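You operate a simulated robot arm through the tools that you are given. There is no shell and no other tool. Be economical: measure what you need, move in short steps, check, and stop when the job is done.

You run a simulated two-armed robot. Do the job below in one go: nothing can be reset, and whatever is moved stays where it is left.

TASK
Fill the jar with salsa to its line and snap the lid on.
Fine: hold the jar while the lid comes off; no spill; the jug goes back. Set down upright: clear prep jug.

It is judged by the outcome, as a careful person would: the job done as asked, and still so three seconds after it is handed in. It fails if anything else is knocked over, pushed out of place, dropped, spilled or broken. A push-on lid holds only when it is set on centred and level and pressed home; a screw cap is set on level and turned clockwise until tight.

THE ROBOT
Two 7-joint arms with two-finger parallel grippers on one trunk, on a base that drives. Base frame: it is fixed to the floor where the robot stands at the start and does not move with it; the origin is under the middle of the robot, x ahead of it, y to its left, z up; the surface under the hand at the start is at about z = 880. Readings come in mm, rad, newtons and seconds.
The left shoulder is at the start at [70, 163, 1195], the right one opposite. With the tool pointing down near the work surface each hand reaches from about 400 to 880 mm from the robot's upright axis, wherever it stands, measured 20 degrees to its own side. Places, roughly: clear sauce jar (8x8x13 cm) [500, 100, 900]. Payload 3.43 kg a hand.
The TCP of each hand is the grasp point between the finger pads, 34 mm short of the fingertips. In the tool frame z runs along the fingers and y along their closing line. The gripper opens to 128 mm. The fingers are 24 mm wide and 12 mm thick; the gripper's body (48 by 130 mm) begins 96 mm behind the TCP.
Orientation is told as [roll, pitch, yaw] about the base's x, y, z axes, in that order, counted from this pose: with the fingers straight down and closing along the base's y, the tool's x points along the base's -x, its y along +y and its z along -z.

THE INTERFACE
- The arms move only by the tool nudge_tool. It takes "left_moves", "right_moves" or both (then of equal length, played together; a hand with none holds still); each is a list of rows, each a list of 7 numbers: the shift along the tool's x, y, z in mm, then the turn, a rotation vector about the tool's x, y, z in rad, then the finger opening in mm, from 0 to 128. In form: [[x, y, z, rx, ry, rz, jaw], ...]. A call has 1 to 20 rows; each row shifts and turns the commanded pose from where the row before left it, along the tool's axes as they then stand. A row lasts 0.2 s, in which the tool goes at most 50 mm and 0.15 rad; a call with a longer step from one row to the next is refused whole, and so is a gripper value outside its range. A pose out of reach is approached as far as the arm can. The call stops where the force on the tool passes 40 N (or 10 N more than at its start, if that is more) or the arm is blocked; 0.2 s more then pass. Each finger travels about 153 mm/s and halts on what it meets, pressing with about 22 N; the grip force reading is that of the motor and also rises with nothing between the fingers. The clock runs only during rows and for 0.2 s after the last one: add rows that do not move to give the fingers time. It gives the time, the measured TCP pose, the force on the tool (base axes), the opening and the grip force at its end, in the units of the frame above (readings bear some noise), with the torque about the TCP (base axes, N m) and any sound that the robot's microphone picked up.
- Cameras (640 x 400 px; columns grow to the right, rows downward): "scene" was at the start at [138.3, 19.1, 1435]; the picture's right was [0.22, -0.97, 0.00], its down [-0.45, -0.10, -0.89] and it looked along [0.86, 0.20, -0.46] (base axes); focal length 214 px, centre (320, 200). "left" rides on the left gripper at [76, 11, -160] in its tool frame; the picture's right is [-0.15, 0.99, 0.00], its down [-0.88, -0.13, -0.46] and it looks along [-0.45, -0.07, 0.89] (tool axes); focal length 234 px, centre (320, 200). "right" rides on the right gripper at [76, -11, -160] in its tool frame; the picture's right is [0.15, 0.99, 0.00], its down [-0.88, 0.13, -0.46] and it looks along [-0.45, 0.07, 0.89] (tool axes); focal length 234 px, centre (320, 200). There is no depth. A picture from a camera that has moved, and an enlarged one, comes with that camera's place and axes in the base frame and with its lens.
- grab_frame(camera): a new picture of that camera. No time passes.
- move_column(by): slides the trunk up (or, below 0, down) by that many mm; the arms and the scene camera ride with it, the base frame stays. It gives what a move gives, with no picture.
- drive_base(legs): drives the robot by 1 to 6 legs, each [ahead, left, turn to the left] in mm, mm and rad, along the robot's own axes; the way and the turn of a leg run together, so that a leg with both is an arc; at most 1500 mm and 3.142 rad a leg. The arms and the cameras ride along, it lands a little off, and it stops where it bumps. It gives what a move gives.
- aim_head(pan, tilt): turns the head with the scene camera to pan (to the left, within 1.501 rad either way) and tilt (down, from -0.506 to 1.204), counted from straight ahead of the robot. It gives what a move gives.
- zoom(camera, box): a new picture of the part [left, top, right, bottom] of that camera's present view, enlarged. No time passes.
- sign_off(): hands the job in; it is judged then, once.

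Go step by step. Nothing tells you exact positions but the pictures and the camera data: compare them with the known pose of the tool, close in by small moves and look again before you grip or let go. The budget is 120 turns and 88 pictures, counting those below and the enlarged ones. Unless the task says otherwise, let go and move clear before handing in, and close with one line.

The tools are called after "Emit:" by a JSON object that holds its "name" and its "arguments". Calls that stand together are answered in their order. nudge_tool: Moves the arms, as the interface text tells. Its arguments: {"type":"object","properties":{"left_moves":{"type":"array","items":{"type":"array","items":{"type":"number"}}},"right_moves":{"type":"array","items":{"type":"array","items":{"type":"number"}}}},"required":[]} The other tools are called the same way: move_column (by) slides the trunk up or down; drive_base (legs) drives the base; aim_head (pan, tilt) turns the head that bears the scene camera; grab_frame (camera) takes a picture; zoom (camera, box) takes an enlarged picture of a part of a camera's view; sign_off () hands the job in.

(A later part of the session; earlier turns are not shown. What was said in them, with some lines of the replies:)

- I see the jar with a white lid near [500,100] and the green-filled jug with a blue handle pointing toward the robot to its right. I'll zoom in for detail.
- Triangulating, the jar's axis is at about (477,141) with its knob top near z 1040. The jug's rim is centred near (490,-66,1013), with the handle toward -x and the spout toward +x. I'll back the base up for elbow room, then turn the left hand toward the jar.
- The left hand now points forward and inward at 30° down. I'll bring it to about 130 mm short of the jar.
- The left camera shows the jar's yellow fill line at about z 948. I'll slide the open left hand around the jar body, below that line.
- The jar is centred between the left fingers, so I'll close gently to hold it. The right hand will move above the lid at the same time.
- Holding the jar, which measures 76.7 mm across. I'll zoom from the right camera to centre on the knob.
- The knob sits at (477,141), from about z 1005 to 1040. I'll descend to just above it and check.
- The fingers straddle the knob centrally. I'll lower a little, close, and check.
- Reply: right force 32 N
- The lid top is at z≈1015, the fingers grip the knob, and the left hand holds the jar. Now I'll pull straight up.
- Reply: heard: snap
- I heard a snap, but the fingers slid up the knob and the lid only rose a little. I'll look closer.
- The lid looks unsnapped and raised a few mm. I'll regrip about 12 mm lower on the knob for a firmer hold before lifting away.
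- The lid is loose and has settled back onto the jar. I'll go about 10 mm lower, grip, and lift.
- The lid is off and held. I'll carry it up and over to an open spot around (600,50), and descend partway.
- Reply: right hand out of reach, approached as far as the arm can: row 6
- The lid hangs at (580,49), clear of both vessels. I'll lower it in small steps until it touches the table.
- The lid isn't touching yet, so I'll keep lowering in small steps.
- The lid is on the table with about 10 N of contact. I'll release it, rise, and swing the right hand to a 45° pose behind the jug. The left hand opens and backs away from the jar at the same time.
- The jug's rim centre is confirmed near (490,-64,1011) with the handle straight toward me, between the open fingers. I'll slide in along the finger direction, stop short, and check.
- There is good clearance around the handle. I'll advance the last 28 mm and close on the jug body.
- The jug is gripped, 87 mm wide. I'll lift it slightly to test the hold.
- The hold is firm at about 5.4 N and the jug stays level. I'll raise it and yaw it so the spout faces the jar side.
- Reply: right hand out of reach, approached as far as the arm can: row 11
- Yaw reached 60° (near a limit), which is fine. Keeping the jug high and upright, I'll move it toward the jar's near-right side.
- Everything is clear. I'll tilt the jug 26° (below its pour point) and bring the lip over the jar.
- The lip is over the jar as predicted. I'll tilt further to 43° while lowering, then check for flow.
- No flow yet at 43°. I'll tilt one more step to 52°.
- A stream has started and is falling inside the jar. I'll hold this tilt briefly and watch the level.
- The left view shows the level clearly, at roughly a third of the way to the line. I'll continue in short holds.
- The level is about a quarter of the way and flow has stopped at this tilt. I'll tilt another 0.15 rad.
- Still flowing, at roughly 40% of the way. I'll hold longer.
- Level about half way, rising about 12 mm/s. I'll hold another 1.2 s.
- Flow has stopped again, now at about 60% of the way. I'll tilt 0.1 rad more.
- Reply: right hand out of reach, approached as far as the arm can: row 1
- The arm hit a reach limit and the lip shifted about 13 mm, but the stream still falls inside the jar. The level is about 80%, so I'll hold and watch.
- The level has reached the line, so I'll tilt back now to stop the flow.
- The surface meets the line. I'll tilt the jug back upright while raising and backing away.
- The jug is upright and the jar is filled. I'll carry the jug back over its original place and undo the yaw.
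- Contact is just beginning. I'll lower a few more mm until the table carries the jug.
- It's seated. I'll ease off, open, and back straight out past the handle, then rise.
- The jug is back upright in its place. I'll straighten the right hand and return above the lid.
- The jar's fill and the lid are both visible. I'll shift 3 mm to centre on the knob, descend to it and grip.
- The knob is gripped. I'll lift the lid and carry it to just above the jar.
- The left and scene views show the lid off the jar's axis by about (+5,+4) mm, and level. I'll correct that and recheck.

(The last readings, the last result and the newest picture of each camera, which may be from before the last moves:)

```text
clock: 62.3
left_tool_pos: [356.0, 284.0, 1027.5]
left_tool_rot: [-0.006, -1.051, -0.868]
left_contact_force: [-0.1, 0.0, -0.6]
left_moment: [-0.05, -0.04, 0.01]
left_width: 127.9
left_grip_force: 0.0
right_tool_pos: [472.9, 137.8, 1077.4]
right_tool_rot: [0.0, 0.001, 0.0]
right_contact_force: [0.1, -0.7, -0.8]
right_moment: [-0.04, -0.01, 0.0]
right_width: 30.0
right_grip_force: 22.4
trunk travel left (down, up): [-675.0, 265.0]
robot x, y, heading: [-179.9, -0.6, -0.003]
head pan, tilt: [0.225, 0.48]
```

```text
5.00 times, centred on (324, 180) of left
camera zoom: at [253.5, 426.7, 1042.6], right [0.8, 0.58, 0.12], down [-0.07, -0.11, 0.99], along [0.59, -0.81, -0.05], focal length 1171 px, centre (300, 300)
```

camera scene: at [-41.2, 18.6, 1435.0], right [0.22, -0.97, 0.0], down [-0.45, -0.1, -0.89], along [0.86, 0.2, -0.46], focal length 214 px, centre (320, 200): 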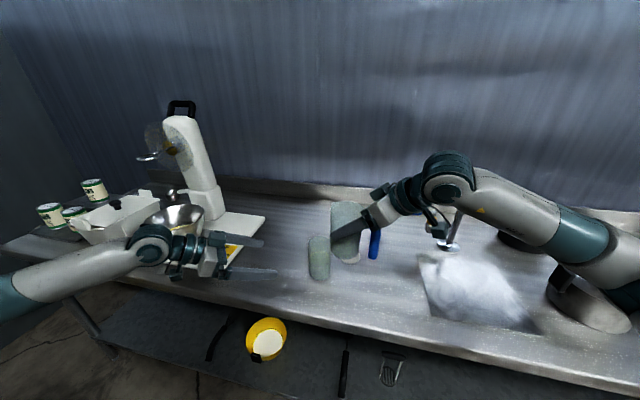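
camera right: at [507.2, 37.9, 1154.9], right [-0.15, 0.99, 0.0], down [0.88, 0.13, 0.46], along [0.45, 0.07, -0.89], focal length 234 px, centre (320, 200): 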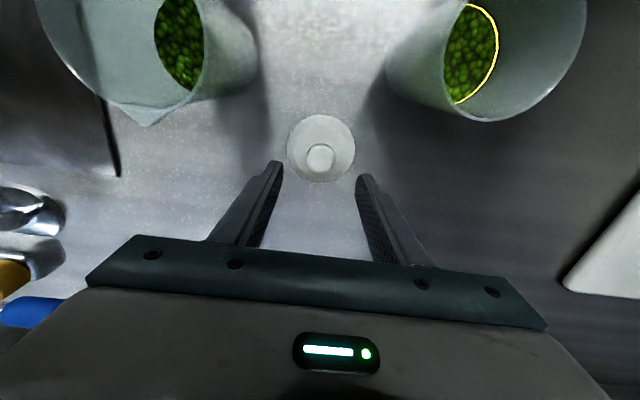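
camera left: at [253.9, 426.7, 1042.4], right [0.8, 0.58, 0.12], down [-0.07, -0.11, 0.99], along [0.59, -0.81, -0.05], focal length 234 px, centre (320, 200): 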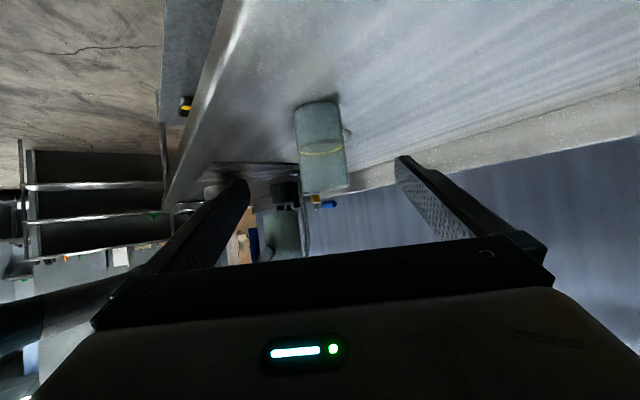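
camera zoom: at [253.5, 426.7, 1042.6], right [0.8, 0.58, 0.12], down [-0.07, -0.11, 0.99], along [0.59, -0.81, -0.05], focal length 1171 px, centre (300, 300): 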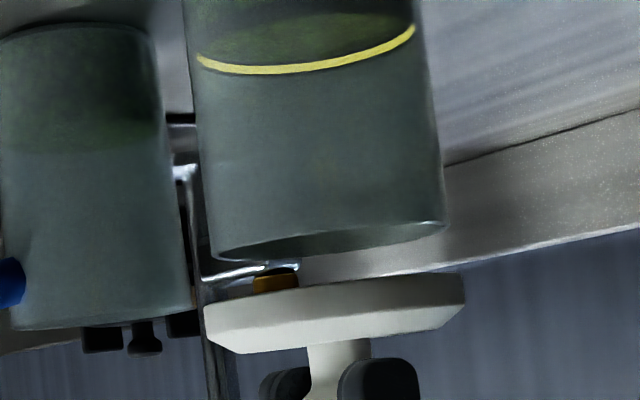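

The left view is now centred and the scene view shows about 1.5 mm over. I'll make a tiny correction, then lower until the lid touches.

Emit:
{"name": "nudge_tool", "arguments": {"right_moves": [[1, 1.3, 0, 0, 0, 0, 10], [0, 0, 5, 0, 0, 0, 10], [0, 0, 4, 0, 0, 0, 10], [0, 0, 3, 0, 0, 0, 10], [0, 0, 2, 0, 0, 0, 10], [0, 0, 0, 0, 0, 0, 10]]}}

Emit:
{"name": "zoom", "arguments": {"camera": "scene", "box": [270, 200, 366, 260]}}

Emit:
{"name": "zoom", "arguments": {"camera": "left", "box": [260, 140, 388, 220]}}

```text
clock: 63.7
left_tool_pos: [358.3, 284.3, 1028.7]
left_tool_rot: [-0.004, -1.051, -0.868]
left_contact_force: [0.6, 0.6, 0.3]
left_moment: [-0.02, -0.01, 0.04]
left_width: 128.1
left_grip_force: 0.1
right_tool_pos: [471.7, 138.4, 1062.1]
right_tool_rot: [0.0, -0.001, 0.0]
right_contact_force: [0.4, -0.3, -0.4]
right_moment: [0.01, -0.05, -0.01]
right_width: 30.6
right_grip_force: 21.3
trunk travel left (down, up): [-675.0, 265.0]
robot x, y, heading: [-180.9, -0.1, -0.001]
head pan, tilt: [0.225, 0.48]
```

```text
6.67 times, centred on (318, 230) of scene
camera zoom: at [-41.5, 19.3, 1435.0], right [0.22, -0.97, 0.0], down [-0.45, -0.1, -0.89], along [0.86, 0.2, -0.46], focal length 1430 px, centre (333, 0)
```

zoom: 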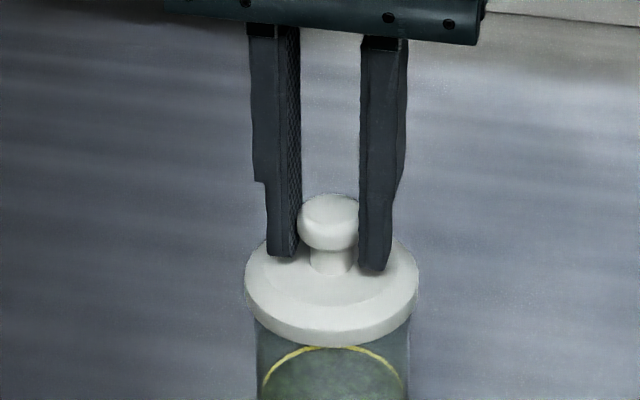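

```text
5.00 times, centred on (324, 180) of left
camera zoom: at [253.7, 426.7, 1042.5], right [0.8, 0.58, 0.12], down [-0.07, -0.11, 0.99], along [0.59, -0.81, -0.05], focal length 1171 px, centre (300, 300)
```

zoom: 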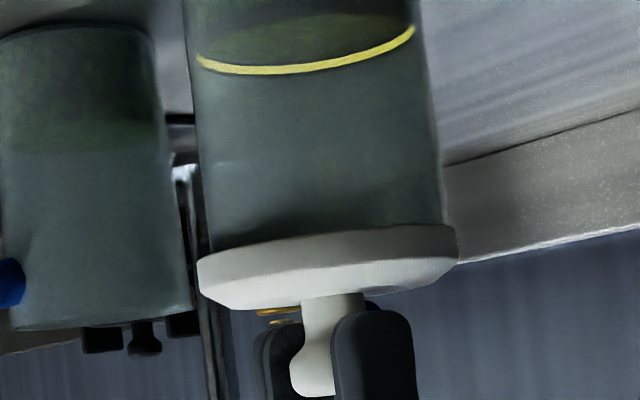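

Within 1 mm of centre. I'll nudge 1 mm and lower to contact.

Emit:
{"name": "nudge_tool", "arguments": {"right_moves": [[-1, 0.2, 0, 0, 0, 0, 10], [0, 0, 2, 0, 0, 0, 10], [0, 0, 2, 0, 0, 0, 10], [0, 0, 2, 0, 0, 0, 10], [0, 0, 0, 0, 0, 0, 10]]}}

```text
clock: 64.9
left_tool_pos: [357.4, 284.2, 1027.8]
left_tool_rot: [-0.007, -1.05, -0.866]
left_contact_force: [0.0, 0.7, -0.8]
left_moment: [0.0, 0.0, 0.0]
left_width: 128.1
left_grip_force: 0.0
right_tool_pos: [472.8, 140.2, 1055.7]
right_tool_rot: [-0.001, -0.001, 0.002]
right_contact_force: [-0.4, 0.4, -0.3]
right_moment: [-0.03, 0.03, -0.01]
right_width: 30.4
right_grip_force: 22.4
trunk travel left (down, up): [-675.0, 265.0]
robot x, y, heading: [-180.6, -1.2, 0.003]
head pan, tilt: [0.225, 0.48]
```

Emit:
{"name": "nudge_tool", "arguments": {"right_moves": [[0, 0, 2, 0, 0, 0, 10], [0, 0, 2, 0, 0, 0, 10], [0, 0, 0, 0, 0, 0, 10]]}}

Emit:
{"name": "zoom", "arguments": {"camera": "left", "box": [260, 140, 388, 220]}}

Emit:
{"name": "zoom", "arguments": {"camera": "scene", "box": [270, 200, 366, 260]}}

```text
clock: 65.7
left_tool_pos: [356.2, 284.2, 1027.9]
left_tool_rot: [-0.003, -1.051, -0.868]
left_contact_force: [0.3, 0.0, -0.4]
left_moment: [0.03, 0.0, 0.04]
left_width: 128.1
left_grip_force: 0.1
right_tool_pos: [472.6, 138.8, 1054.5]
right_tool_rot: [0.001, -0.004, -0.002]
right_contact_force: [4.6, 1.3, 18.0]
right_moment: [0.07, -0.36, -0.02]
right_width: 30.2
right_grip_force: 22.0
trunk travel left (down, up): [-675.0, 265.0]
robot x, y, heading: [-180.2, 2.1, 0.003]
head pan, tilt: [0.225, 0.48]
heard: snap
```

```text
5.00 times, centred on (324, 180) of left
camera zoom: at [252.9, 426.4, 1043.3], right [0.8, 0.58, 0.13], down [-0.07, -0.12, 0.99], along [0.59, -0.81, -0.05], focal length 1171 px, centre (300, 300)
```

zoom: 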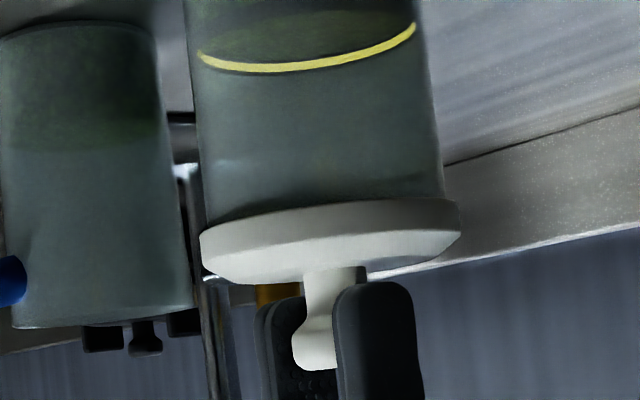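

```text
6.67 times, centred on (318, 230) of scene
camera zoom: at [-42.8, 18.8, 1435.4], right [0.22, -0.98, 0.0], down [-0.45, -0.1, -0.89], along [0.87, 0.2, -0.46], focal length 1430 px, centre (333, 0)
```

zoom: 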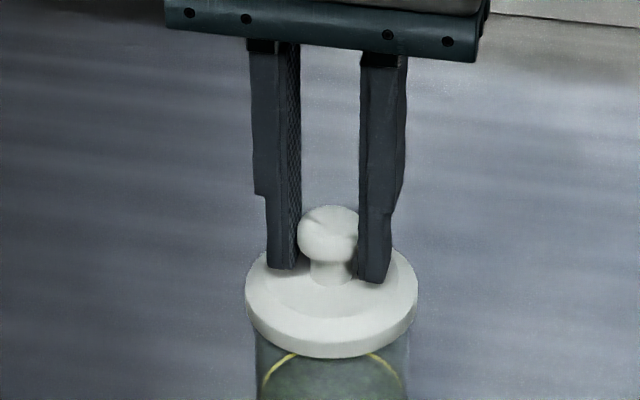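

Snap heard and the lid is level. I'll press a little more to be sure it's home.

Emit:
{"name": "nudge_tool", "arguments": {"right_moves": [[0, 0, 1.2, 0, 0, 0, 10], [0, 0, 1.2, 0, 0, 0, 10], [0, 0, 0, 0, 0, 0, 10]]}}

```text
clock: 66.5
left_tool_pos: [356.9, 283.7, 1027.2]
left_tool_rot: [-0.004, -1.051, -0.87]
left_contact_force: [-0.4, 0.2, 0.3]
left_moment: [-0.01, 0.0, 0.0]
left_width: 128.1
left_grip_force: 0.1
right_tool_pos: [471.7, 139.7, 1051.5]
right_tool_rot: [0.0, -0.002, -0.001]
right_contact_force: [4.4, 0.2, 19.9]
right_moment: [0.02, -0.11, -0.05]
right_width: 30.1
right_grip_force: 22.7
trunk travel left (down, up): [-675.0, 265.0]
robot x, y, heading: [-177.7, 2.3, 0.001]
head pan, tilt: [0.225, 0.48]
```

Emit:
{"name": "nudge_tool", "arguments": {"right_moves": [[0, 0, 1.5, 0, 0, 0, 10], [0, 0, 1.5, 0, 0, 0, 10], [0, 0, 0, 0, 0, 0, 10]]}}

Emit:
{"name": "zoom", "arguments": {"camera": "left", "box": [260, 90, 388, 220]}}

```text
clock: 67.3
left_tool_pos: [356.4, 283.8, 1027.7]
left_tool_rot: [-0.004, -1.05, -0.87]
left_contact_force: [0.4, -0.1, -0.7]
left_moment: [-0.02, 0.0, -0.02]
left_width: 128.1
left_grip_force: 0.1
right_tool_pos: [470.7, 138.2, 1048.4]
right_tool_rot: [0.002, -0.003, 0.001]
right_contact_force: [4.1, 0.4, 21.9]
right_moment: [0.0, -0.15, 0.0]
right_width: 30.2
right_grip_force: 21.9
trunk travel left (down, up): [-675.0, 265.0]
robot x, y, heading: [-176.7, 0.0, -0.0]
head pan, tilt: [0.225, 0.48]
```

```text
3.08 times, centred on (324, 155) of left
camera zoom: at [252.2, 426.3, 1043.4], right [0.8, 0.58, 0.13], down [-0.07, -0.12, 0.99], along [0.59, -0.81, -0.05], focal length 720 px, centre (308, 338)
```

zoom: 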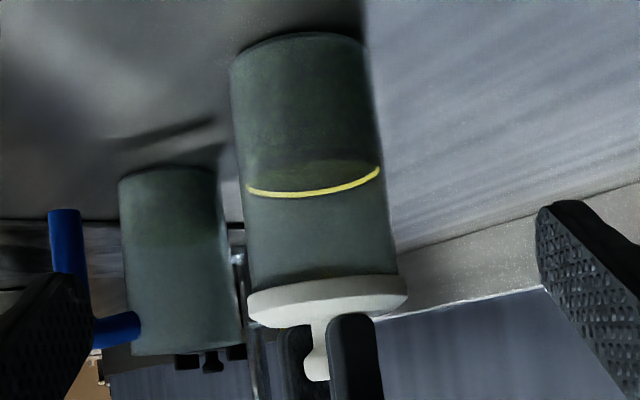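

The fingers now slip down the knob at about 20 N. I'll press once more so the fingertips bear on the lid, then release and retreat upward.

Emit:
{"name": "nudge_tool", "arguments": {"right_moves": [[0, 0, 1.5, 0, 0, 0, 10], [0, 0, 1.5, 0, 0, 0, 10], [0, 0, 0, 0, 0, 0, 10]]}}

Emit:
{"name": "nudge_tool", "arguments": {"right_moves": [[0, 0, -3, 0, 0, 0, 64], [0, 0, 0, 0, 0, 0, 64], [0, 0, 0, 0, 0, 0, 64], [0, 0, -20, 0, 0, 0, 64], [0, 0, -40, 0, 0, 0, 64], [0, 0, -40, 0, 0, 0, 64], [0, 0, -40, 0, 0, 0, 64], [20, -40, 0, 0, 0, 0, 64], [20, -40, 0, 0, 0, 0, 64], [20, -40, 0, 0, 0, 0, 64]]}}

Emit:
{"name": "zoom", "arguments": {"camera": "scene", "box": [260, 190, 420, 290]}}

Emit:
{"name": "zoom", "arguments": {"camera": "left", "box": [240, 90, 400, 190]}}

```text
clock: 68.1
left_tool_pos: [356.0, 283.0, 1026.4]
left_tool_rot: [-0.002, -1.048, -0.868]
left_contact_force: [0.7, 0.6, -0.4]
left_moment: [0.0, 0.02, 0.03]
left_width: 127.9
left_grip_force: 0.0
right_tool_pos: [472.4, 139.4, 1049.0]
right_tool_rot: [0.002, -0.005, -0.001]
right_contact_force: [-5.3, -2.1, 15.7]
right_moment: [-0.27, 0.76, -0.04]
right_width: 30.4
right_grip_force: 21.7
trunk travel left (down, up): [-675.0, 265.0]
robot x, y, heading: [-177.6, 2.0, 0.001]
head pan, tilt: [0.225, 0.48]
stopped in row 3 (right hand): the force on the tool passed its limit at 40 N (the readings are from after the stop); the commanded pose is now the measured one
```

```text
clock: 70.3
left_tool_pos: [357.7, 282.4, 1027.7]
left_tool_rot: [-0.004, -1.05, -0.869]
left_contact_force: [0.9, -0.6, 0.1]
left_moment: [0.02, 0.01, 0.02]
left_width: 128.1
left_grip_force: 0.1
right_tool_pos: [411.3, 17.3, 1189.8]
right_tool_rot: [0.003, -0.004, 0.0]
right_contact_force: [0.0, 0.0, 0.5]
right_moment: [0.02, 0.01, 0.02]
right_width: 64.1
right_grip_force: 0.1
trunk travel left (down, up): [-675.0, 265.0]
robot x, y, heading: [-182.4, -2.2, 0.0]
head pan, tilt: [0.225, 0.48]
```

```text
4.00 times, centred on (340, 240) of scene
camera zoom: at [-42.1, 17.3, 1435.1], right [0.22, -0.97, 0.0], down [-0.45, -0.1, -0.89], along [0.86, 0.2, -0.46], focal length 858 px, centre (240, 40)
```

zoom: 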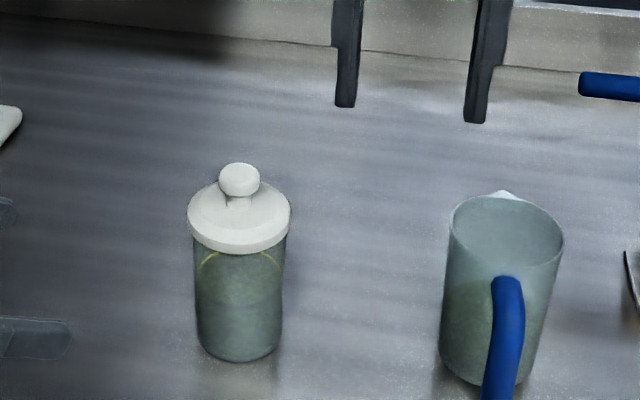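

```text
4.00 times, centred on (320, 140) of left
camera zoom: at [253.1, 425.5, 1043.3], right [0.8, 0.58, 0.13], down [-0.07, -0.12, 0.99], along [0.59, -0.81, -0.05], focal length 937 px, centre (320, 440)
```

zoom: 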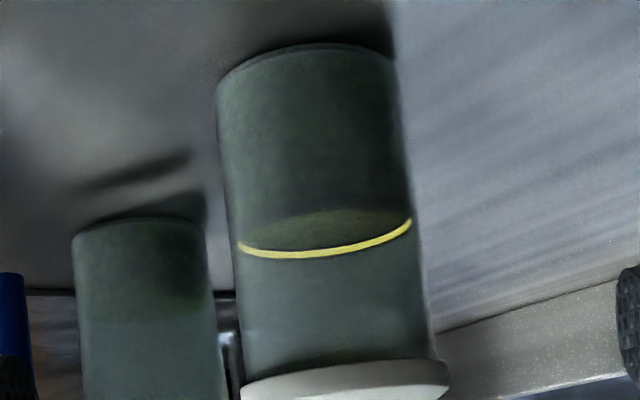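

The jar is filled to its line and the lid is snapped on level. The jug is upright in its place, nothing is spilled, and both hands are clear, so I'm handing in.

Emit:
{"name": "sign_off", "arguments": {}}

```text
The job is handed in.
```

I filled the jar with salsa to its line, snapped the lid on level, and set the jug back upright in its place, with no spill visible in the last pictures.
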